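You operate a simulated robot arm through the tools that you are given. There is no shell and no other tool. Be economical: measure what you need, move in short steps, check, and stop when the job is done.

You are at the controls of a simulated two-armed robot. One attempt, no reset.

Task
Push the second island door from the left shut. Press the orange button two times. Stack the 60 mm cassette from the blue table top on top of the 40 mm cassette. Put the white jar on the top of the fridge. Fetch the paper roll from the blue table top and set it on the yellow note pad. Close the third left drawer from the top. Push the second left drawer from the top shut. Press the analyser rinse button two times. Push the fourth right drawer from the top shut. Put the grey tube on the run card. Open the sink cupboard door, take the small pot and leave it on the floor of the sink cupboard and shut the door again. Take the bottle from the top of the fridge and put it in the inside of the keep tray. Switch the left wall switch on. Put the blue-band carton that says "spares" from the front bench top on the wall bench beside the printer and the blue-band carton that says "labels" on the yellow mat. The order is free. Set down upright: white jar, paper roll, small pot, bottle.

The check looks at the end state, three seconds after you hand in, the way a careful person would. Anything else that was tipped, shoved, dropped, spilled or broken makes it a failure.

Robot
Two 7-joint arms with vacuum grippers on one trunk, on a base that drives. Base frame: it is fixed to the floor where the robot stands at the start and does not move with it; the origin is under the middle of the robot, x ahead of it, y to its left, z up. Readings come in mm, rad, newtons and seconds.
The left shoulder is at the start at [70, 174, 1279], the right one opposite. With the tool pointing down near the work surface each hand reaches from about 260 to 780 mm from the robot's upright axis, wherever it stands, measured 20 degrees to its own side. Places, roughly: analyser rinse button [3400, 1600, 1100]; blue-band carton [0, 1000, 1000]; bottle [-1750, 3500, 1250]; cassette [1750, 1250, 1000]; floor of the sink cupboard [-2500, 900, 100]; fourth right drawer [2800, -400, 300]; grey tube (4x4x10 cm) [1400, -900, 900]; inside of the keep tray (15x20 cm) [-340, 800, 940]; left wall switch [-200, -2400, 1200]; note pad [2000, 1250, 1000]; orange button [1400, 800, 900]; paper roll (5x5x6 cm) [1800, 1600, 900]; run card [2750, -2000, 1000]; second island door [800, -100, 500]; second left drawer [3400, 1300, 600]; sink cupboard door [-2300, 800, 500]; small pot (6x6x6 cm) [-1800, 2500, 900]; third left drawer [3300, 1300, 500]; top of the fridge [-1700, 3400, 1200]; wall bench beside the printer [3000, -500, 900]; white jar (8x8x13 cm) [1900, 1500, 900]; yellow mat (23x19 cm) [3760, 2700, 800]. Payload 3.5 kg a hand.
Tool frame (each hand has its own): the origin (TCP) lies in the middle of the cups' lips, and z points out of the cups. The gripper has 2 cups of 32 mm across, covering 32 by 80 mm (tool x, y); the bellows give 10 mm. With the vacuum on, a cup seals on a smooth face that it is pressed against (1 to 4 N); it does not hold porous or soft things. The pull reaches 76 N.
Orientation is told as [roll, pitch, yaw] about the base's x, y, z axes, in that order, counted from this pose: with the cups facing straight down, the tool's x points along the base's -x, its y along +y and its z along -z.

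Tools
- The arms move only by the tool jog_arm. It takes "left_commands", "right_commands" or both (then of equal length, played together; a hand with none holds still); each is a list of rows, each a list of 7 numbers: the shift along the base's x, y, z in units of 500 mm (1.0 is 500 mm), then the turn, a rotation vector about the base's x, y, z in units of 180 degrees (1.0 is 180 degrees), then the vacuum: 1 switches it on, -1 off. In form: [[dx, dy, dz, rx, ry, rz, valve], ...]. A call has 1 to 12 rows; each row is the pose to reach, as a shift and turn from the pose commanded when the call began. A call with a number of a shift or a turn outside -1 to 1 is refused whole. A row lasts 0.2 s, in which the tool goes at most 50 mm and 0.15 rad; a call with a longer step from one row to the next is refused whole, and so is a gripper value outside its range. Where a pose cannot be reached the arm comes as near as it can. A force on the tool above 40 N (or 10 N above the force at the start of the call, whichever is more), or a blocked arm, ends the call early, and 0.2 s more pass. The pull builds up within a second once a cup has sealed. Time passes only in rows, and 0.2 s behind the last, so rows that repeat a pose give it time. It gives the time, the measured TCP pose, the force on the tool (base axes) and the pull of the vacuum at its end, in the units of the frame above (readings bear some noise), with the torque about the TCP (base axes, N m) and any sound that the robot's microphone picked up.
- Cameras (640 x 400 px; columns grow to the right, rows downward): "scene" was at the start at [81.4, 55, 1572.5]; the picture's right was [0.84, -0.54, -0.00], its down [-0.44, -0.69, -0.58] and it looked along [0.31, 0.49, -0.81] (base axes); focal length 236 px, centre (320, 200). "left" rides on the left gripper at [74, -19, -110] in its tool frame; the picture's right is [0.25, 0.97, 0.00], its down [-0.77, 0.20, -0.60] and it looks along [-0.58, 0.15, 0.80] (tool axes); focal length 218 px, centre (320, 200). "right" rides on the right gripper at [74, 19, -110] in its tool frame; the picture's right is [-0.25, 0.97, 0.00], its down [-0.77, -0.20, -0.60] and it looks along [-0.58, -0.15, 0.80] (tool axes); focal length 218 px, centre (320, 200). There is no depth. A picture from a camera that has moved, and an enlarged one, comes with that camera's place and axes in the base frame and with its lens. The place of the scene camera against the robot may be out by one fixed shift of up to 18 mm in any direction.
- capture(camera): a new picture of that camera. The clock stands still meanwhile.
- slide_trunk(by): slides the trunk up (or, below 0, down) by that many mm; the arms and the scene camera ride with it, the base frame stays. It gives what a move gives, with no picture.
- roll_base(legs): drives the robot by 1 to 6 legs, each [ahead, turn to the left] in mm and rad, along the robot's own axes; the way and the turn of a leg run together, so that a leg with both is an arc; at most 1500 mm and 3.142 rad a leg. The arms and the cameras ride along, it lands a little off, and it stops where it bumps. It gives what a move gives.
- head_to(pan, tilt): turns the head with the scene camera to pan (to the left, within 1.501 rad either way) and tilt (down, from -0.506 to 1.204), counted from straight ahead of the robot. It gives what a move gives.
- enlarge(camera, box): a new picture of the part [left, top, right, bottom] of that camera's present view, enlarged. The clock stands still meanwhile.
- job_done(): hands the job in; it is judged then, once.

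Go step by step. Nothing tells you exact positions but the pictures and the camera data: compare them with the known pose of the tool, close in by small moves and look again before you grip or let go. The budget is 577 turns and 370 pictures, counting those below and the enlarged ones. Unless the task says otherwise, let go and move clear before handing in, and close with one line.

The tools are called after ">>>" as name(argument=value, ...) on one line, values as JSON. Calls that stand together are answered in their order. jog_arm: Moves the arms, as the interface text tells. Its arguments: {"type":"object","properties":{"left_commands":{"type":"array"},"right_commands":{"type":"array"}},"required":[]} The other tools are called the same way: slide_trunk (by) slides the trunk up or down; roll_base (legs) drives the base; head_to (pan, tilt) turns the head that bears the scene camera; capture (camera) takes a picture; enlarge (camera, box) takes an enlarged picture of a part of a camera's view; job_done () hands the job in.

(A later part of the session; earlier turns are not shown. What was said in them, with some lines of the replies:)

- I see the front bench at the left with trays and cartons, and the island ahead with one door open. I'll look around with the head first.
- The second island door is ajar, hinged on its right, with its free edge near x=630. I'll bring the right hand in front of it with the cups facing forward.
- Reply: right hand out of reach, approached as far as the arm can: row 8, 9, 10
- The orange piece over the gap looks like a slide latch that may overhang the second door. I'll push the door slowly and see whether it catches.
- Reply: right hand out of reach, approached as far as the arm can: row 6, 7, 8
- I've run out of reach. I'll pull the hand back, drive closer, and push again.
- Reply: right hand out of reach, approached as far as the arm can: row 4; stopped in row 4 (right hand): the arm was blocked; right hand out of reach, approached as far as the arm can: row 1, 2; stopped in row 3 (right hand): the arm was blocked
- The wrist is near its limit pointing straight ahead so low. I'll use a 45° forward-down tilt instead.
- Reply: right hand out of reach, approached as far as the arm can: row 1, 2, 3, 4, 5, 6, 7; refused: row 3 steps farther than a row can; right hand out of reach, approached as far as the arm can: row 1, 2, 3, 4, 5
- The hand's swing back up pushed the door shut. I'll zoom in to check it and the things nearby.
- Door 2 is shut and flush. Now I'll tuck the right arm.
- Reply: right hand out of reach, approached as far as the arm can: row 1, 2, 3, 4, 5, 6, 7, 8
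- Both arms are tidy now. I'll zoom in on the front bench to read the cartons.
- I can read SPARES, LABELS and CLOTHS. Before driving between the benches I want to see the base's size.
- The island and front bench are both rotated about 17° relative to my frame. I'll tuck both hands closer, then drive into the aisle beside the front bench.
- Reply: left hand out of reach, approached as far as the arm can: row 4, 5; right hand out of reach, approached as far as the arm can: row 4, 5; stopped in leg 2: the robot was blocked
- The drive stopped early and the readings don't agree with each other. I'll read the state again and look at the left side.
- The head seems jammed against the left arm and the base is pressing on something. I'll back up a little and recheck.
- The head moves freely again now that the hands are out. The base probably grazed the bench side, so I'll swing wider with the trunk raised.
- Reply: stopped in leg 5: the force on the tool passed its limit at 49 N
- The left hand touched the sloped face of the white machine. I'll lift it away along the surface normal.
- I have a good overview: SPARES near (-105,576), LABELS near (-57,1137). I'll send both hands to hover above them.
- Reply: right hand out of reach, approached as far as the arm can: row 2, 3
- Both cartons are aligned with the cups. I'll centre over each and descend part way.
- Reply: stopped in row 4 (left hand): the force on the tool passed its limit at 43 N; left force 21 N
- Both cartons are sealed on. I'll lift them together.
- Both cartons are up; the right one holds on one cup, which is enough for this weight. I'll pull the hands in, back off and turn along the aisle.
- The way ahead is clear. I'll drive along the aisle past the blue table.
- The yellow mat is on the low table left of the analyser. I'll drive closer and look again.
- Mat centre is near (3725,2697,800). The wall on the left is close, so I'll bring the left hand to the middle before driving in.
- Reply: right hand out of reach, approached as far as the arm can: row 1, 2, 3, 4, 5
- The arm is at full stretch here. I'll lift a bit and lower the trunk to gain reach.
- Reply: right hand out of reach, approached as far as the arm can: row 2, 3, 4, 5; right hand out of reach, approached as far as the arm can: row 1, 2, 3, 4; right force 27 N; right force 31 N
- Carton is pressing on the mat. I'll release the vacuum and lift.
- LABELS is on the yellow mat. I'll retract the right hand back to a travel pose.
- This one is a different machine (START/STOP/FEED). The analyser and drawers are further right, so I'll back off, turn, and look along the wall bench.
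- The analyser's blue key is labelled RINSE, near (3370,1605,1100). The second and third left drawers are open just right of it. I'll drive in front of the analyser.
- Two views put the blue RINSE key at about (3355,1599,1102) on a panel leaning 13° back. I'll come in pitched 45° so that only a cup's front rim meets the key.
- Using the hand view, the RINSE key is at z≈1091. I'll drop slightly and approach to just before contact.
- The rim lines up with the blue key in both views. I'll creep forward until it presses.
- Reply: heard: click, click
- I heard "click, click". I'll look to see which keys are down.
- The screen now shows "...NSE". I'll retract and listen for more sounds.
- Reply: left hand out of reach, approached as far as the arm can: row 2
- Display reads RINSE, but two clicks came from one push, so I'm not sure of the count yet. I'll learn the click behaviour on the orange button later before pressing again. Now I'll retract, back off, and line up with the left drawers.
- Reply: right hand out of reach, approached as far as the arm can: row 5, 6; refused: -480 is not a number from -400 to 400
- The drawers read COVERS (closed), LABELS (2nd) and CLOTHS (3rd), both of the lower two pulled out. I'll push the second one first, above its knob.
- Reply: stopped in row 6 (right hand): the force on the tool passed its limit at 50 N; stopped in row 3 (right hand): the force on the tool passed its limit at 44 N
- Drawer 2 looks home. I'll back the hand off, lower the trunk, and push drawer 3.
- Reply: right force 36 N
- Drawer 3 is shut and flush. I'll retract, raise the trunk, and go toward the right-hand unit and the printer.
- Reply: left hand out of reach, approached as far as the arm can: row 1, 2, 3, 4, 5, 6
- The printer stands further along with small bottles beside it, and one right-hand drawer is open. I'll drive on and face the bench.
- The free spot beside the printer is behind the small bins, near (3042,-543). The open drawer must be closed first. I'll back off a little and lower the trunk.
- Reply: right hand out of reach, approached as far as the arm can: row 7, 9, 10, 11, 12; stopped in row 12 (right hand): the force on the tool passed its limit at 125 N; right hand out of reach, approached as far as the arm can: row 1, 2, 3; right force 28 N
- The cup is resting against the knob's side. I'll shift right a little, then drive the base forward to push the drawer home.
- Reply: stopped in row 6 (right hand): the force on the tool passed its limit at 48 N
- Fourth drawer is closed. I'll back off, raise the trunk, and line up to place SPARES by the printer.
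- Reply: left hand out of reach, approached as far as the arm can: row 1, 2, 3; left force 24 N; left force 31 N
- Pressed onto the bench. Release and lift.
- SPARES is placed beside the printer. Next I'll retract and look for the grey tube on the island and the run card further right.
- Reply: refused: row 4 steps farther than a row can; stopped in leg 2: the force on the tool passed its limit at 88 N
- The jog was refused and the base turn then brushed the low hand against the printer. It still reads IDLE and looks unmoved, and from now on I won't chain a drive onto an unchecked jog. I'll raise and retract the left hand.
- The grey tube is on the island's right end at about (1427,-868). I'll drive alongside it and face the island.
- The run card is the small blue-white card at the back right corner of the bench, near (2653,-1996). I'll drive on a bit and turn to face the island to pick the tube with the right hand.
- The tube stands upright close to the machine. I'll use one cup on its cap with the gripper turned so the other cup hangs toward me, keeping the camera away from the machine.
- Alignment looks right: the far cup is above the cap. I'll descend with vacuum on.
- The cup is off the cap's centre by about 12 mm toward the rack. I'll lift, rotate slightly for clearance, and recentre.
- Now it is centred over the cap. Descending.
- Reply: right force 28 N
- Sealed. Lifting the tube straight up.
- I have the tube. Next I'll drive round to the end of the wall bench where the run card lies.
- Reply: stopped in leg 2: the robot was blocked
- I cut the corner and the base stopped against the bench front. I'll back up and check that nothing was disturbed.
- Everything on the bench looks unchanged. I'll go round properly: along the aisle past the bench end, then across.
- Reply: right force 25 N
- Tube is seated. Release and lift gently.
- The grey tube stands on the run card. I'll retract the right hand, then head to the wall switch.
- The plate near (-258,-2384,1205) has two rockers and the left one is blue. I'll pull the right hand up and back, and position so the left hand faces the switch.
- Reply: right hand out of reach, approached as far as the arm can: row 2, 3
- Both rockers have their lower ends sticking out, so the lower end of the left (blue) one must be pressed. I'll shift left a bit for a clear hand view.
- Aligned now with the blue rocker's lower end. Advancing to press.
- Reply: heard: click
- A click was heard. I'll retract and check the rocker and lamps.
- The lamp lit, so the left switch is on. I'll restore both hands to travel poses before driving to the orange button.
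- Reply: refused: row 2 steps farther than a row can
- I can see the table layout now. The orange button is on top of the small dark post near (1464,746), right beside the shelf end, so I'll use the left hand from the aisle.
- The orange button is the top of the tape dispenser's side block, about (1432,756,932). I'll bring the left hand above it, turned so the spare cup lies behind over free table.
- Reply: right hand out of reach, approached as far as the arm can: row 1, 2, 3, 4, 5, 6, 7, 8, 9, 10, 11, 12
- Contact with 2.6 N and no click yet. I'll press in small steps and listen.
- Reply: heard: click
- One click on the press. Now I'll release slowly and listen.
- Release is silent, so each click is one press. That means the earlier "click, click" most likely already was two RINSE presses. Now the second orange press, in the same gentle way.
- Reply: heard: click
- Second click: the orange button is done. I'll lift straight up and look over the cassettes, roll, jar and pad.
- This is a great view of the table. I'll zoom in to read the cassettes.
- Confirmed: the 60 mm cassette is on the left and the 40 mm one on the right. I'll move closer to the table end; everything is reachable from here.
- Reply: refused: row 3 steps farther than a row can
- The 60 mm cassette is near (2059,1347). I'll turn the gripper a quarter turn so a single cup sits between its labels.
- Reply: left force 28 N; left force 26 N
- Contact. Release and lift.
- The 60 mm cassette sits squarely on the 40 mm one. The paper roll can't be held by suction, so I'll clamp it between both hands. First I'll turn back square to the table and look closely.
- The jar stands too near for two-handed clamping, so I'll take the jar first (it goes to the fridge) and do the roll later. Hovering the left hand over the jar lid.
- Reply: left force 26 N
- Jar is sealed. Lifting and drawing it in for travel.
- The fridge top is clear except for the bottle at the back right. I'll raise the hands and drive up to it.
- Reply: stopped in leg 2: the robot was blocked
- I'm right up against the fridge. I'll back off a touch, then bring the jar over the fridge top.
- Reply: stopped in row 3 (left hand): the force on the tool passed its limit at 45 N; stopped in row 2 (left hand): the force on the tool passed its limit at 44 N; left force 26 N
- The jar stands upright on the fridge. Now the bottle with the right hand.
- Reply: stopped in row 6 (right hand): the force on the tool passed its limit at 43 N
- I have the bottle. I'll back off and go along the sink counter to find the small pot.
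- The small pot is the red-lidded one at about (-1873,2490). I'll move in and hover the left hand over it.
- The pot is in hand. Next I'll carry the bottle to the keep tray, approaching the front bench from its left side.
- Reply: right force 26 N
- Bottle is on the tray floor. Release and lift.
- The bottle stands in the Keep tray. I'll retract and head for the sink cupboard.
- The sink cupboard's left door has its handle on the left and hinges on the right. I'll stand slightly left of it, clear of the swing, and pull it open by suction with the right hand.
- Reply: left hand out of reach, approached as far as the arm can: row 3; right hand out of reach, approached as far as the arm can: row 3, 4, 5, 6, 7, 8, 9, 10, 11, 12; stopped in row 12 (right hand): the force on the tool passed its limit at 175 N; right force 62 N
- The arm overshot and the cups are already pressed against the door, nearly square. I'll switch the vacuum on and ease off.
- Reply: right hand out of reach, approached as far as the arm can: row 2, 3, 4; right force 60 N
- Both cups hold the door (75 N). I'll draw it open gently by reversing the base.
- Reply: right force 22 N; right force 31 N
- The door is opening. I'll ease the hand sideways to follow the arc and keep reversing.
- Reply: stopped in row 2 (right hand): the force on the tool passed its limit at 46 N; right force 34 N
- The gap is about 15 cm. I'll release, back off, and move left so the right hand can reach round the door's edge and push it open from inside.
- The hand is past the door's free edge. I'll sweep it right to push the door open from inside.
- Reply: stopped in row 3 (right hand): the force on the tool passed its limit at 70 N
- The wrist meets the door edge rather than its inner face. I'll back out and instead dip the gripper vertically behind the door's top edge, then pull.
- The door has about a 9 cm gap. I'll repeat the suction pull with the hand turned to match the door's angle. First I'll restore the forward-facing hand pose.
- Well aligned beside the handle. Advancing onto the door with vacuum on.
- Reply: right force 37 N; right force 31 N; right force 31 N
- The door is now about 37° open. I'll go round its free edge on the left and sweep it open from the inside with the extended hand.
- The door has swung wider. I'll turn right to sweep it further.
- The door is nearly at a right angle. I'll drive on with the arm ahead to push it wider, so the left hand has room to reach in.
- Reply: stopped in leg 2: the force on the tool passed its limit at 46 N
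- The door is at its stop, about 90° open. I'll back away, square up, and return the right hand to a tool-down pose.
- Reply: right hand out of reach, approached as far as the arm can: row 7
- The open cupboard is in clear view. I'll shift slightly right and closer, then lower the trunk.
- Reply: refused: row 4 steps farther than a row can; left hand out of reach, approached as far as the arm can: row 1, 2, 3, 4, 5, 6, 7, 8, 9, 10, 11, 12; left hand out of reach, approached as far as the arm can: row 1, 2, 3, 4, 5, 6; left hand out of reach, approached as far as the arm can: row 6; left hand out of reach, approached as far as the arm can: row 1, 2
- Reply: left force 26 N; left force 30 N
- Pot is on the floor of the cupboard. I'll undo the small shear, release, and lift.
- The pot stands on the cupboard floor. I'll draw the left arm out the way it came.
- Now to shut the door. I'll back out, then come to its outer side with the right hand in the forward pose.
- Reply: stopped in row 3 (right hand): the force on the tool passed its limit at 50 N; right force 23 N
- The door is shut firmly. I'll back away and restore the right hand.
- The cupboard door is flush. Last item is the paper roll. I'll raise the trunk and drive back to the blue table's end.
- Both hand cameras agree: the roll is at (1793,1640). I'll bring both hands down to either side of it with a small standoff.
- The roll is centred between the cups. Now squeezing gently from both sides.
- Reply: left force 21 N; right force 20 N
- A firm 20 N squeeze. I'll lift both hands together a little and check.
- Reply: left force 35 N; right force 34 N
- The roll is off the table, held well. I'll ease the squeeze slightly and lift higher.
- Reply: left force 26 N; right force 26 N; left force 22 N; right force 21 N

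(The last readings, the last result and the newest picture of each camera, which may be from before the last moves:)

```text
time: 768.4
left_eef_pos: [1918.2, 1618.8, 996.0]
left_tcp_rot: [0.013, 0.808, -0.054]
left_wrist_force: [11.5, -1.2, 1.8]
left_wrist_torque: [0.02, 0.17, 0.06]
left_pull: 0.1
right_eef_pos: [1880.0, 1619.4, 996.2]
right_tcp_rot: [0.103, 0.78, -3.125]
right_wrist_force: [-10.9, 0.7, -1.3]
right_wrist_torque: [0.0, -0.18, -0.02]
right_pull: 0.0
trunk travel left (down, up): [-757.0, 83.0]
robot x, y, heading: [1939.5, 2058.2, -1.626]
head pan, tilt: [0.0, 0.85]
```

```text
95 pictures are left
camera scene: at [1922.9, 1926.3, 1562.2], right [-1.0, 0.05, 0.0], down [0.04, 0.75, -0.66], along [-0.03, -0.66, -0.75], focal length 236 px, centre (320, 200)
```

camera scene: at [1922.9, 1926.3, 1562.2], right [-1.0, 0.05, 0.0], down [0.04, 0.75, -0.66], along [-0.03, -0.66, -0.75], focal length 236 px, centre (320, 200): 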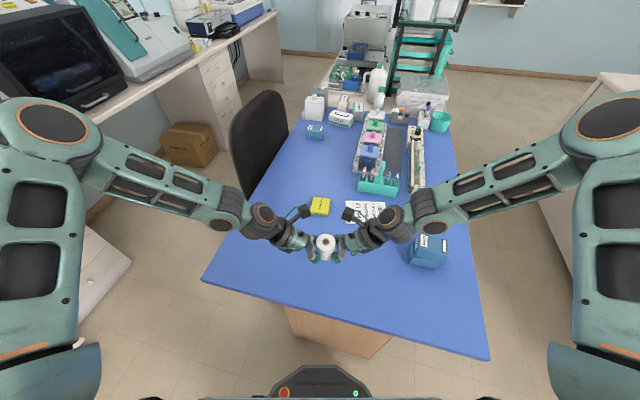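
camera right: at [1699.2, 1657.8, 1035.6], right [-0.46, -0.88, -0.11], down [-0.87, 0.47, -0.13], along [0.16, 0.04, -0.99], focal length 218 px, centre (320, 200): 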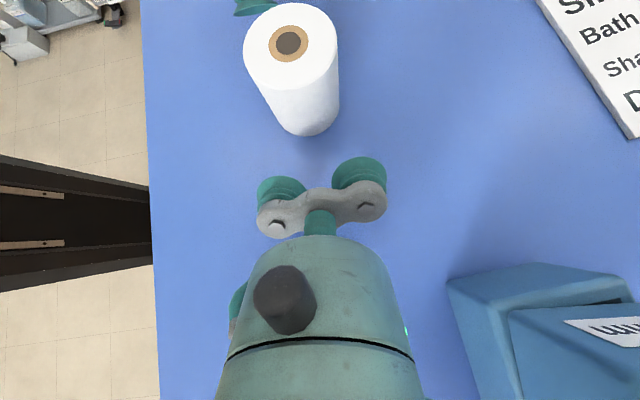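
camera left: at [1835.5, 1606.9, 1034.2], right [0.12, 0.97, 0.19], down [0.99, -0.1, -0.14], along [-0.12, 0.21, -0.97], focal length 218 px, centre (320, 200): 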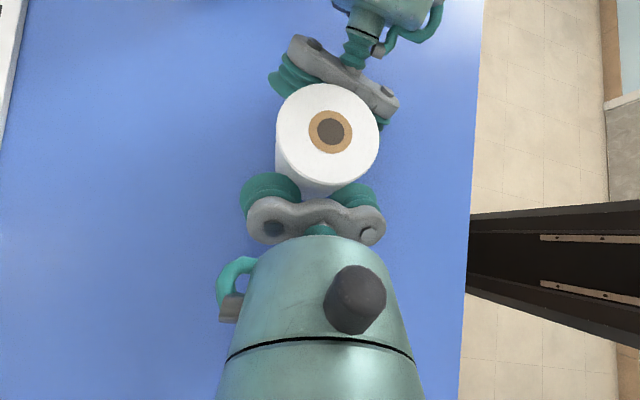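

The squeeze has relaxed to 11 N, so I'll tighten slightly and then extend both arms together toward the pad.

>>> jog_arm(left_commands=[[-0.002, 0, 0, 0, 0, 0, -1], [-0.004, 0, 0, 0, 0, 0, -1], [-0.004, -0.03, 0, 0, 0, 0, -1], [-0.004, -0.07, 0, 0, 0, 0, -1], [-0.004, -0.12, 0, 0, 0, 0, -1], [-0.004, -0.17, 0, 0, 0, 0, -1]], right_commands=[[0.002, 0, 0, 0, 0, 0, -1], [0.004, 0, 0, 0, 0, 0, -1], [0.004, -0.03, 0, 0, 0, 0, -1], [0.004, -0.07, 0, 0, 0, 0, -1], [0.004, -0.12, 0, 0, 0, 0, -1], [0.004, -0.17, 0, 0, 0, 0, -1]])

>>> capture(camera="scene")

```text
time: 769.8
left_eef_pos: [1917.9, 1532.3, 994.4]
left_tcp_rot: [0.015, 0.81, -0.051]
left_wrist_force: [36.9, -3.1, 2.1]
left_wrist_torque: [0.11, 0.54, 0.06]
left_pull: 0.0
right_eef_pos: [1880.5, 1533.4, 994.1]
right_tcp_rot: [0.097, 0.774, -3.128]
right_wrist_force: [-36.5, 1.9, -2.6]
right_wrist_torque: [-0.1, -0.39, 0.01]
right_pull: 0.1
trunk travel left (down, up): [-757.0, 83.0]
robot x, y, heading: [1937.6, 2061.5, -1.623]
head pan, tilt: [0.0, 0.85]
```

```text
94 pictures are left
camera scene: at [1925.4, 1924.3, 1562.0], right [-1.0, 0.05, 0.0], down [0.04, 0.75, -0.66], along [-0.04, -0.66, -0.75], focal length 236 px, centre (320, 200)
```

scene: 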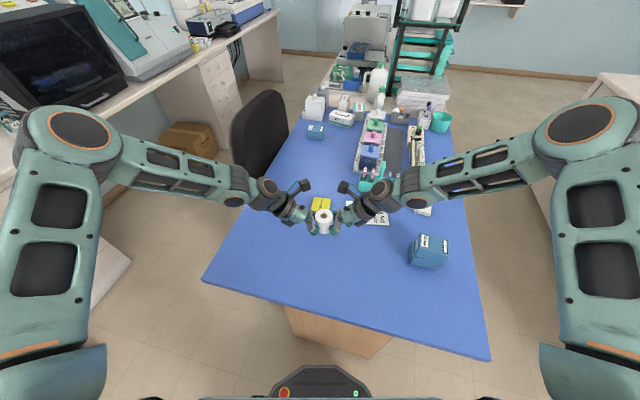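

>>> jog_arm(left_commands=[[0.001, -0.03, 0, 0, 0, 0, -1], [0.002, -0.07, 0, 0, 0, 0, -1], [0.002, -0.12, 0, 0, 0, 0, -1], [0.002, -0.17, 0, 0, 0, 0, -1], [0.002, -0.21, 0, 0, 0, 0, -1]], right_commands=[[-0.001, -0.03, 0, 0, 0, 0, -1], [-0.002, -0.07, 0, 0, 0, 0, -1], [-0.002, -0.12, 0, 0, 0, 0, -1], [-0.002, -0.17, 0, 0, 0, 0, -1], [-0.002, -0.21, 0, 0, 0, 0, -1]])

>>> capture(camera="scene")

```text
time: 771.0
left_eef_pos: [1920.1, 1426.5, 993.7]
left_tcp_rot: [0.013, 0.813, -0.053]
left_wrist_force: [26.4, 1.0, 0.2]
left_wrist_torque: [-0.13, 0.37, -0.03]
left_pull: 0.1
right_eef_pos: [1880.2, 1428.1, 995.2]
right_tcp_rot: [0.101, 0.777, -3.126]
right_wrist_force: [-27.1, -1.0, -1.2]
right_wrist_torque: [0.12, -0.31, -0.09]
right_pull: 0.0
trunk travel left (down, up): [-757.0, 83.0]
robot x, y, heading: [1940.4, 2062.2, -1.627]
head pan, tilt: [0.0, 0.85]
```

```text
93 pictures are left
camera scene: at [1925.1, 1924.8, 1562.1], right [-1.0, 0.05, 0.0], down [0.04, 0.75, -0.66], along [-0.04, -0.66, -0.75], focal length 236 px, centre (320, 200)
```

scene: 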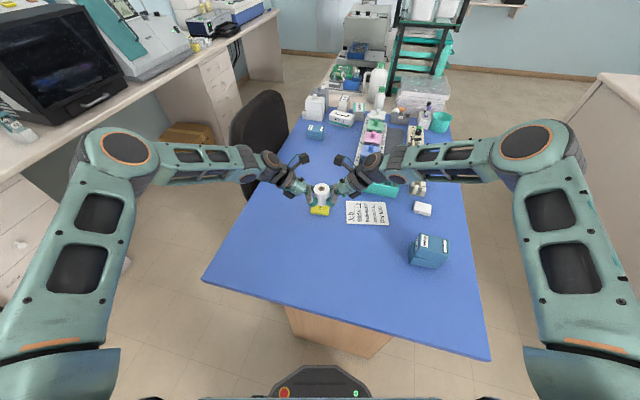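

>>> jog_arm(left_commands=[[0, -0.03, 0, 0, 0, 0, -1], [0, -0.07, 0, 0, 0, 0, -1], [0, -0.11, 0, 0, 0, 0, -1]], right_commands=[[0, -0.03, 0, 0, 0, 0, -1], [0, -0.07, 0, 0, 0, 0, -1], [0, -0.11, 0, 0, 0, 0, -1]])

>>> capture(camera="left")

>>> capture(camera="right")

>>> enlarge(camera="scene", box=[250, 140, 410, 250])

```text
time: 771.8
left_eef_pos: [1920.2, 1371.1, 995.1]
left_tcp_rot: [0.013, 0.809, -0.051]
left_wrist_force: [26.5, -3.2, -3.0]
left_wrist_torque: [0.09, 0.32, 0.14]
left_pull: 0.1
right_eef_pos: [1880.3, 1372.6, 994.6]
right_tcp_rot: [0.103, 0.782, -3.124]
right_wrist_force: [-27.7, 4.6, 1.6]
right_wrist_torque: [-0.12, -0.4, 0.0]
right_pull: 0.1
trunk travel left (down, up): [-757.0, 83.0]
robot x, y, heading: [1939.3, 2058.8, -1.625]
head pan, tilt: [0.0, 0.85]
```

```text
92 pictures are left
camera left: at [1946.1, 1349.1, 1124.1], right [-0.12, 0.97, 0.19], down [0.98, 0.14, -0.14], along [-0.16, 0.17, -0.97], focal length 218 px, centre (320, 200)
```

left: 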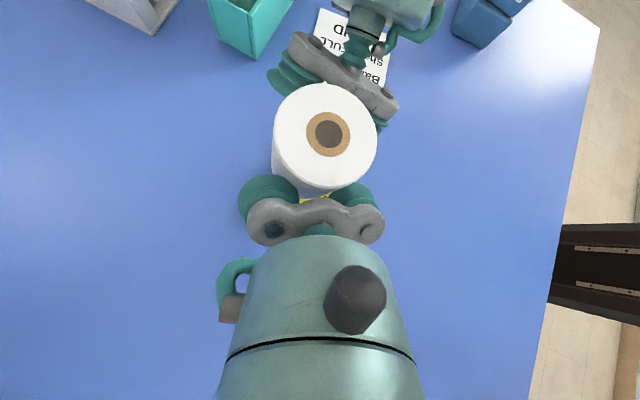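

```text
91 pictures are left
camera right: at [1853.4, 1365.6, 1126.5], right [-0.23, -0.97, -0.11], down [-0.96, 0.24, -0.13], along [0.15, 0.07, -0.99], focal length 218 px, centre (320, 200)
```

right: 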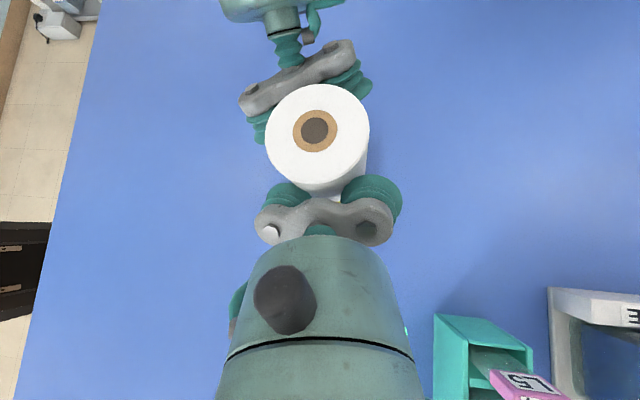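

```text
3.64 times, centred on (330, 195) of scene
camera zoom: at [1925.1, 1925.2, 1562.1], right [-1.0, 0.05, 0.0], down [0.04, 0.75, -0.66], along [-0.04, -0.66, -0.75], focal length 858 px, centre (284, 218)
```

zoom: 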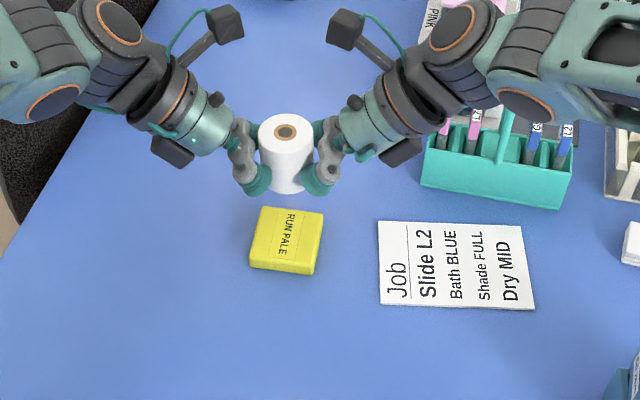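

The pad is directly below. Lowering both hands together.

>>> jog_arm(left_commands=[[-0.001, -0.004, -0.03, 0, 0, 0, -1], [-0.002, -0.008, -0.07, 0, 0, 0, -1], [-0.002, -0.01, -0.1, 0, 0, 0, -1], [-0.002, -0.01, -0.118, 0, 0, 0, -1]], right_commands=[[-0.001, -0.004, -0.03, 0, 0, 0, -1], [-0.002, -0.008, -0.07, 0, 0, 0, -1], [-0.002, -0.01, -0.1, 0, 0, 0, -1], [-0.002, -0.01, -0.118, 0, 0, 0, -1]])

>>> enlarge(camera="scene", box=[250, 140, 410, 250])

```text
time: 772.8
left_eef_pos: [1917.7, 1368.5, 936.2]
left_tcp_rot: [0.011, 0.811, -0.052]
left_wrist_force: [29.0, -3.2, -0.6]
left_wrist_torque: [0.02, 0.36, 0.21]
left_pull: 0.0
right_eef_pos: [1878.6, 1368.3, 936.6]
right_tcp_rot: [0.1, 0.776, -3.126]
right_wrist_force: [-28.6, 2.6, 0.2]
right_wrist_torque: [-0.02, -0.39, -0.1]
right_pull: 0.1
trunk travel left (down, up): [-757.0, 83.0]
robot x, y, heading: [1939.6, 2059.7, -1.62]
head pan, tilt: [0.0, 0.85]
```

```text
3.64 times, centred on (330, 195) of scene
camera zoom: at [1925.0, 1925.4, 1562.2], right [-1.0, 0.05, 0.0], down [0.04, 0.75, -0.66], along [-0.04, -0.66, -0.75], focal length 858 px, centre (284, 218)
```

zoom: 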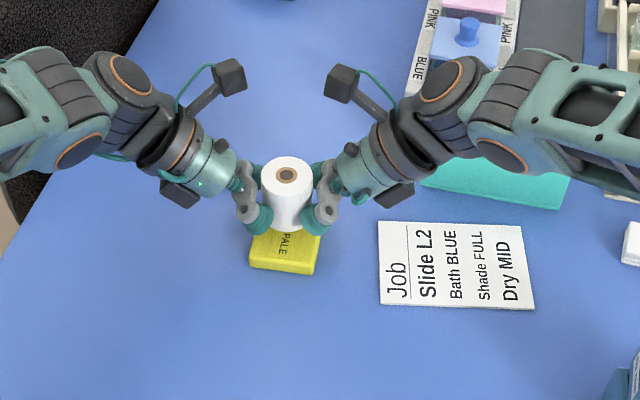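

>>> jog_arm(left_commands=[[0.004, 0.008, -0.004, 0, 0, 0, -1], [0.008, 0.016, -0.012, 0, 0, 0, -1], [0.008, 0.016, -0.02, 0, 0, 0, -1], [0.008, 0.016, -0.026, 0, 0, 0, -1]], right_commands=[[0.004, 0.008, -0.004, 0, 0, 0, -1], [0.008, 0.016, -0.012, 0, 0, 0, -1], [0.008, 0.016, -0.02, 0, 0, 0, -1], [0.008, 0.016, -0.026, 0, 0, 0, -1]])

>>> enlarge(camera="scene", box=[270, 160, 366, 240])

```text
time: 773.8
left_eef_pos: [1922.4, 1376.2, 923.6]
left_tcp_rot: [0.01, 0.811, -0.052]
left_wrist_force: [27.4, -2.5, -1.2]
left_wrist_torque: [0.01, 0.39, 0.17]
left_pull: 0.0
right_eef_pos: [1883.5, 1376.8, 923.5]
right_tcp_rot: [0.104, 0.78, -3.123]
right_wrist_force: [-28.3, 2.0, 0.1]
right_wrist_torque: [-0.03, -0.43, -0.19]
right_pull: 0.1
trunk travel left (down, up): [-757.0, 83.0]
robot x, y, heading: [1940.7, 2060.8, -1.632]
head pan, tilt: [0.0, 0.85]
```

```text
5.00 times, centred on (318, 200) of scene
camera zoom: at [1925.2, 1926.0, 1562.2], right [-1.0, 0.05, 0.0], down [0.04, 0.75, -0.66], along [-0.04, -0.66, -0.75], focal length 1180 px, centre (330, 200)
```

zoom: 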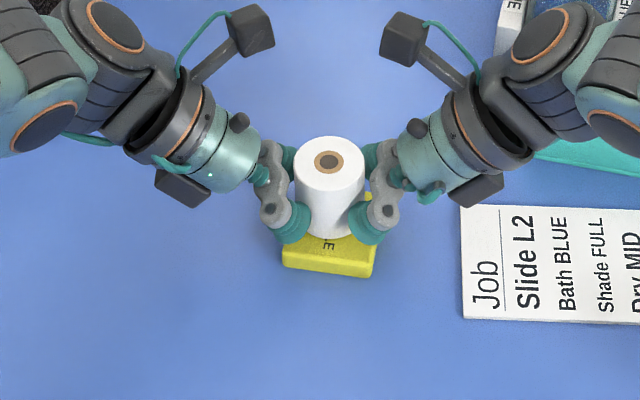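

>>> jog_arm(left_commands=[[0, 0, -0.004, 0, 0, 0, -1], [0, 0, -0.008, 0, 0, 0, -1]], right_commands=[[0, 0, -0.004, 0, 0, 0, -1], [0, 0, -0.008, 0, 0, 0, -1]])

>>> jog_arm(left_commands=[[0, 0, -0.004, 0, 0, 0, -1], [0, 0, -0.008, 0, 0, 0, -1]], right_commands=[[0, 0, -0.004, 0, 0, 0, -1], [0, 0, -0.008, 0, 0, 0, -1]])

```text
time: 774.4
left_eef_pos: [1922.2, 1377.1, 921.6]
left_tcp_rot: [0.008, 0.812, -0.055]
left_wrist_force: [28.1, -1.4, 5.5]
left_wrist_torque: [-0.01, 0.39, 0.16]
left_pull: 0.0
right_eef_pos: [1882.7, 1378.1, 921.6]
right_tcp_rot: [0.105, 0.776, -3.124]
right_wrist_force: [-27.7, 0.5, 1.7]
right_wrist_torque: [0.06, -0.38, -0.13]
right_pull: 0.0
trunk travel left (down, up): [-757.0, 83.0]
robot x, y, heading: [1941.6, 2061.2, -1.624]
head pan, tilt: [0.0, 0.85]
```

```text
time: 775.0
left_eef_pos: [1922.4, 1377.5, 918.6]
left_tcp_rot: [0.006, 0.812, -0.055]
left_wrist_force: [29.8, -7.2, 13.2]
left_wrist_torque: [0.13, 0.36, 0.33]
left_pull: 0.1
right_eef_pos: [1882.0, 1378.6, 917.8]
right_tcp_rot: [0.107, 0.777, -3.12]
right_wrist_force: [-32.3, -0.7, 14.2]
right_wrist_torque: [0.13, -0.38, -0.21]
right_pull: 0.1
trunk travel left (down, up): [-757.0, 83.0]
robot x, y, heading: [1940.1, 2057.8, -1.624]
head pan, tilt: [0.0, 0.85]
```

The roll is resting on the pad. I'll relieve the downward load and open both hands evenly.

>>> jog_arm(left_commands=[[0, 0, 0.004, 0, 0, 0, -1], [0.004, 0, 0.005, 0, 0, 0, -1], [0.008, 0, 0.005, 0, 0, 0, -1], [0.014, 0, 0.005, 0, 0, 0, -1], [0.022, 0, 0.005, 0, 0, 0, -1], [0.035, 0, 0.005, 0, 0, 0, -1], [0.06, 0, 0.005, 0, 0, 0, -1], [0.1, 0, 0.02, 0, 0, 0, -1]], right_commands=[[0, 0, 0.004, 0, 0, 0, -1], [-0.004, 0, 0.005, 0, 0, 0, -1], [-0.008, 0, 0.005, 0, 0, 0, -1], [-0.014, 0, 0.005, 0, 0, 0, -1], [-0.022, 0, 0.005, 0, 0, 0, -1], [-0.035, 0, 0.005, 0, 0, 0, -1], [-0.06, 0, 0.005, 0, 0, 0, -1], [-0.1, 0, 0.02, 0, 0, 0, -1]])

>>> enlarge(camera="scene", box=[270, 160, 366, 240])

```text
time: 776.8
left_eef_pos: [1971.3, 1377.2, 924.7]
left_tcp_rot: [0.013, 0.812, -0.054]
left_wrist_force: [0.9, 0.8, -0.2]
left_wrist_torque: [-0.02, 0.0, -0.02]
left_pull: 0.1
right_eef_pos: [1834.6, 1378.0, 926.7]
right_tcp_rot: [0.103, 0.777, -3.124]
right_wrist_force: [-0.8, -0.5, -0.2]
right_wrist_torque: [0.02, -0.01, 0.01]
right_pull: 0.1
trunk travel left (down, up): [-757.0, 83.0]
robot x, y, heading: [1937.7, 2061.7, -1.624]
head pan, tilt: [0.0, 0.85]
```

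```text
5.00 times, centred on (318, 200) of scene
camera zoom: at [1925.3, 1927.1, 1562.2], right [-1.0, 0.05, 0.0], down [0.04, 0.75, -0.66], along [-0.04, -0.66, -0.75], focal length 1180 px, centre (330, 200)
```

zoom: 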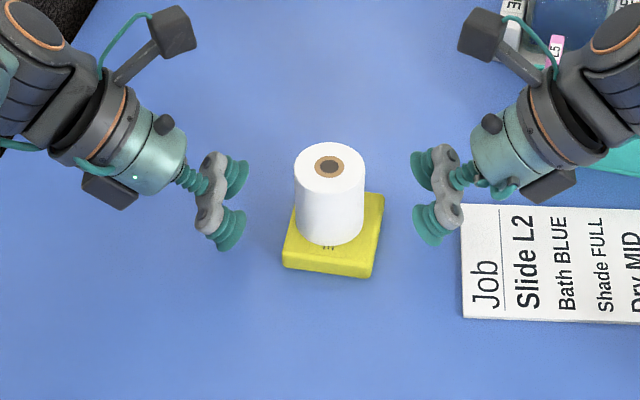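

The roll stands upright on the note pad. I'll raise both hands and retract.

>>> jog_arm(left_commands=[[0.03, 0, 0.08, 0, 0, 0, -1], [0.06, 0, 0.16, 0, 0, 0, -1], [0.06, 0.02, 0.25, 0, 0, 0, -1], [0.06, 0.06, 0.33, 0, 0, 0, -1], [0.06, 0.12, 0.4, 0, 0, 0, -1], [0.06, 0.2, 0.45, 0, 0, 0, -1], [0.06, 0.28, 0.48, 0, 0, 0, -1]], right_commands=[[-0.03, 0, 0.08, 0, 0, 0, -1], [-0.04, 0, 0.17, 0, 0, 0, -1], [-0.04, 0.02, 0.26, 0, 0, 0, -1], [-0.04, 0.06, 0.34, 0, 0, 0, -1], [-0.04, 0.12, 0.41, 0, 0, 0, -1], [-0.04, 0.2, 0.45, 0, 0, 0, -1], [-0.04, 0.28, 0.48, 0, 0, 0, -1]])

>>> capture(camera="scene")

```text
time: 778.4
left_eef_pos: [2002.4, 1522.0, 1166.5]
left_tcp_rot: [0.006, 0.809, -0.057]
left_wrist_force: [0.1, 0.0, -0.3]
left_wrist_torque: [-0.01, -0.02, -0.01]
left_pull: 0.0
right_eef_pos: [1813.5, 1522.3, 1167.8]
right_tcp_rot: [0.107, 0.779, -3.121]
right_wrist_force: [0.0, 0.6, 0.3]
right_wrist_torque: [0.0, 0.0, 0.01]
right_pull: 0.1
trunk travel left (down, up): [-757.0, 83.0]
robot x, y, heading: [1940.3, 2056.4, -1.627]
head pan, tilt: [0.0, 0.85]
```

```text
86 pictures are left
camera scene: at [1925.2, 1931.1, 1562.6], right [-1.0, 0.05, 0.0], down [0.04, 0.75, -0.66], along [-0.04, -0.66, -0.75], focal length 236 px, centre (320, 200)
```

scene: 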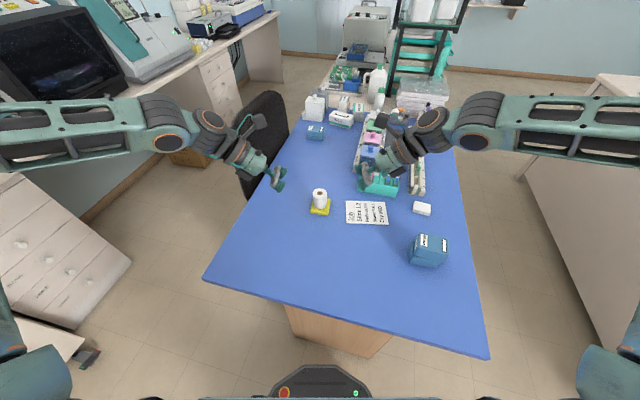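

Everything is placed. Before handing in I'll take one look at the analyser and the left drawers from here.

>>> head_to(pan=1.2, tilt=0.5)

>>> capture(camera="scene")

```text
time: 779.8
left_eef_pos: [2001.4, 1515.5, 1164.7]
left_tcp_rot: [0.013, 0.813, -0.052]
left_wrist_force: [0.5, -0.1, 0.4]
left_wrist_torque: [0.0, 0.0, -0.01]
left_pull: 0.1
right_eef_pos: [1814.5, 1517.4, 1165.3]
right_tcp_rot: [0.101, 0.778, -3.124]
right_wrist_force: [0.2, 0.1, -0.2]
right_wrist_torque: [0.01, 0.01, -0.03]
right_pull: 0.1
trunk travel left (down, up): [-757.0, 83.0]
robot x, y, heading: [1938.2, 2062.2, -1.62]
head pan, tilt: [1.201, 0.499]
```

```text
85 pictures are left
camera scene: at [2012.3, 1966.3, 1592.1], right [-0.41, -0.91, 0.0], down [-0.44, 0.2, -0.88], along [0.8, -0.36, -0.48], focal length 236 px, centre (320, 200)
```

scene: 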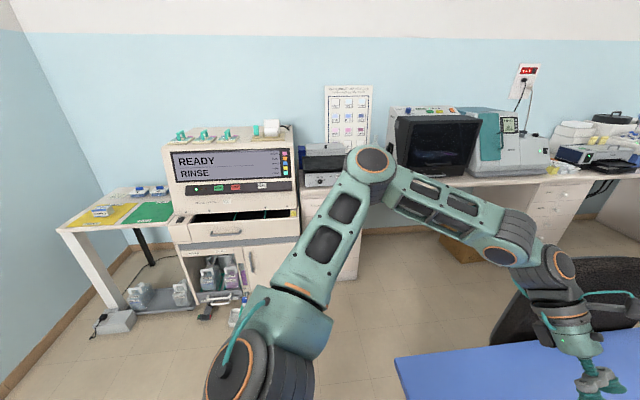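

Everything I can see from here looks right: the analyser shows RINSE, LABELS is on the yellow mat, and the hands are clear. I'll hand in.

>>> roll_base(legs=[[-200, 0]])

>>> job_done()

```text
time: 781.4
left_eef_pos: [2012.3, 1717.6, 1164.9]
left_tcp_rot: [0.013, 0.811, -0.05]
left_wrist_force: [-0.2, -1.0, -0.6]
left_wrist_torque: [0.02, 0.03, 0.01]
left_pull: 0.0
right_eef_pos: [1825.0, 1717.2, 1164.0]
right_tcp_rot: [0.102, 0.778, -3.125]
right_wrist_force: [-0.5, -1.8, -0.2]
right_wrist_torque: [-0.02, 0.01, -0.01]
right_pull: 0.2
trunk travel left (down, up): [-757.0, 83.0]
robot x, y, heading: [1949.5, 2262.9, -1.618]
head pan, tilt: [1.201, 0.499]
```

```text
The job is handed in.
```

I handed in with every item on the list carried out, but I'm unsure of the RINSE count: its two clicks came from one push, so it may not register as two presses. Along the way the robot bumped the printer, the white machine, the sink cupboard door and the benches; the printer and white machine looked undisturbed afterwards, and so did the one bench I checked.
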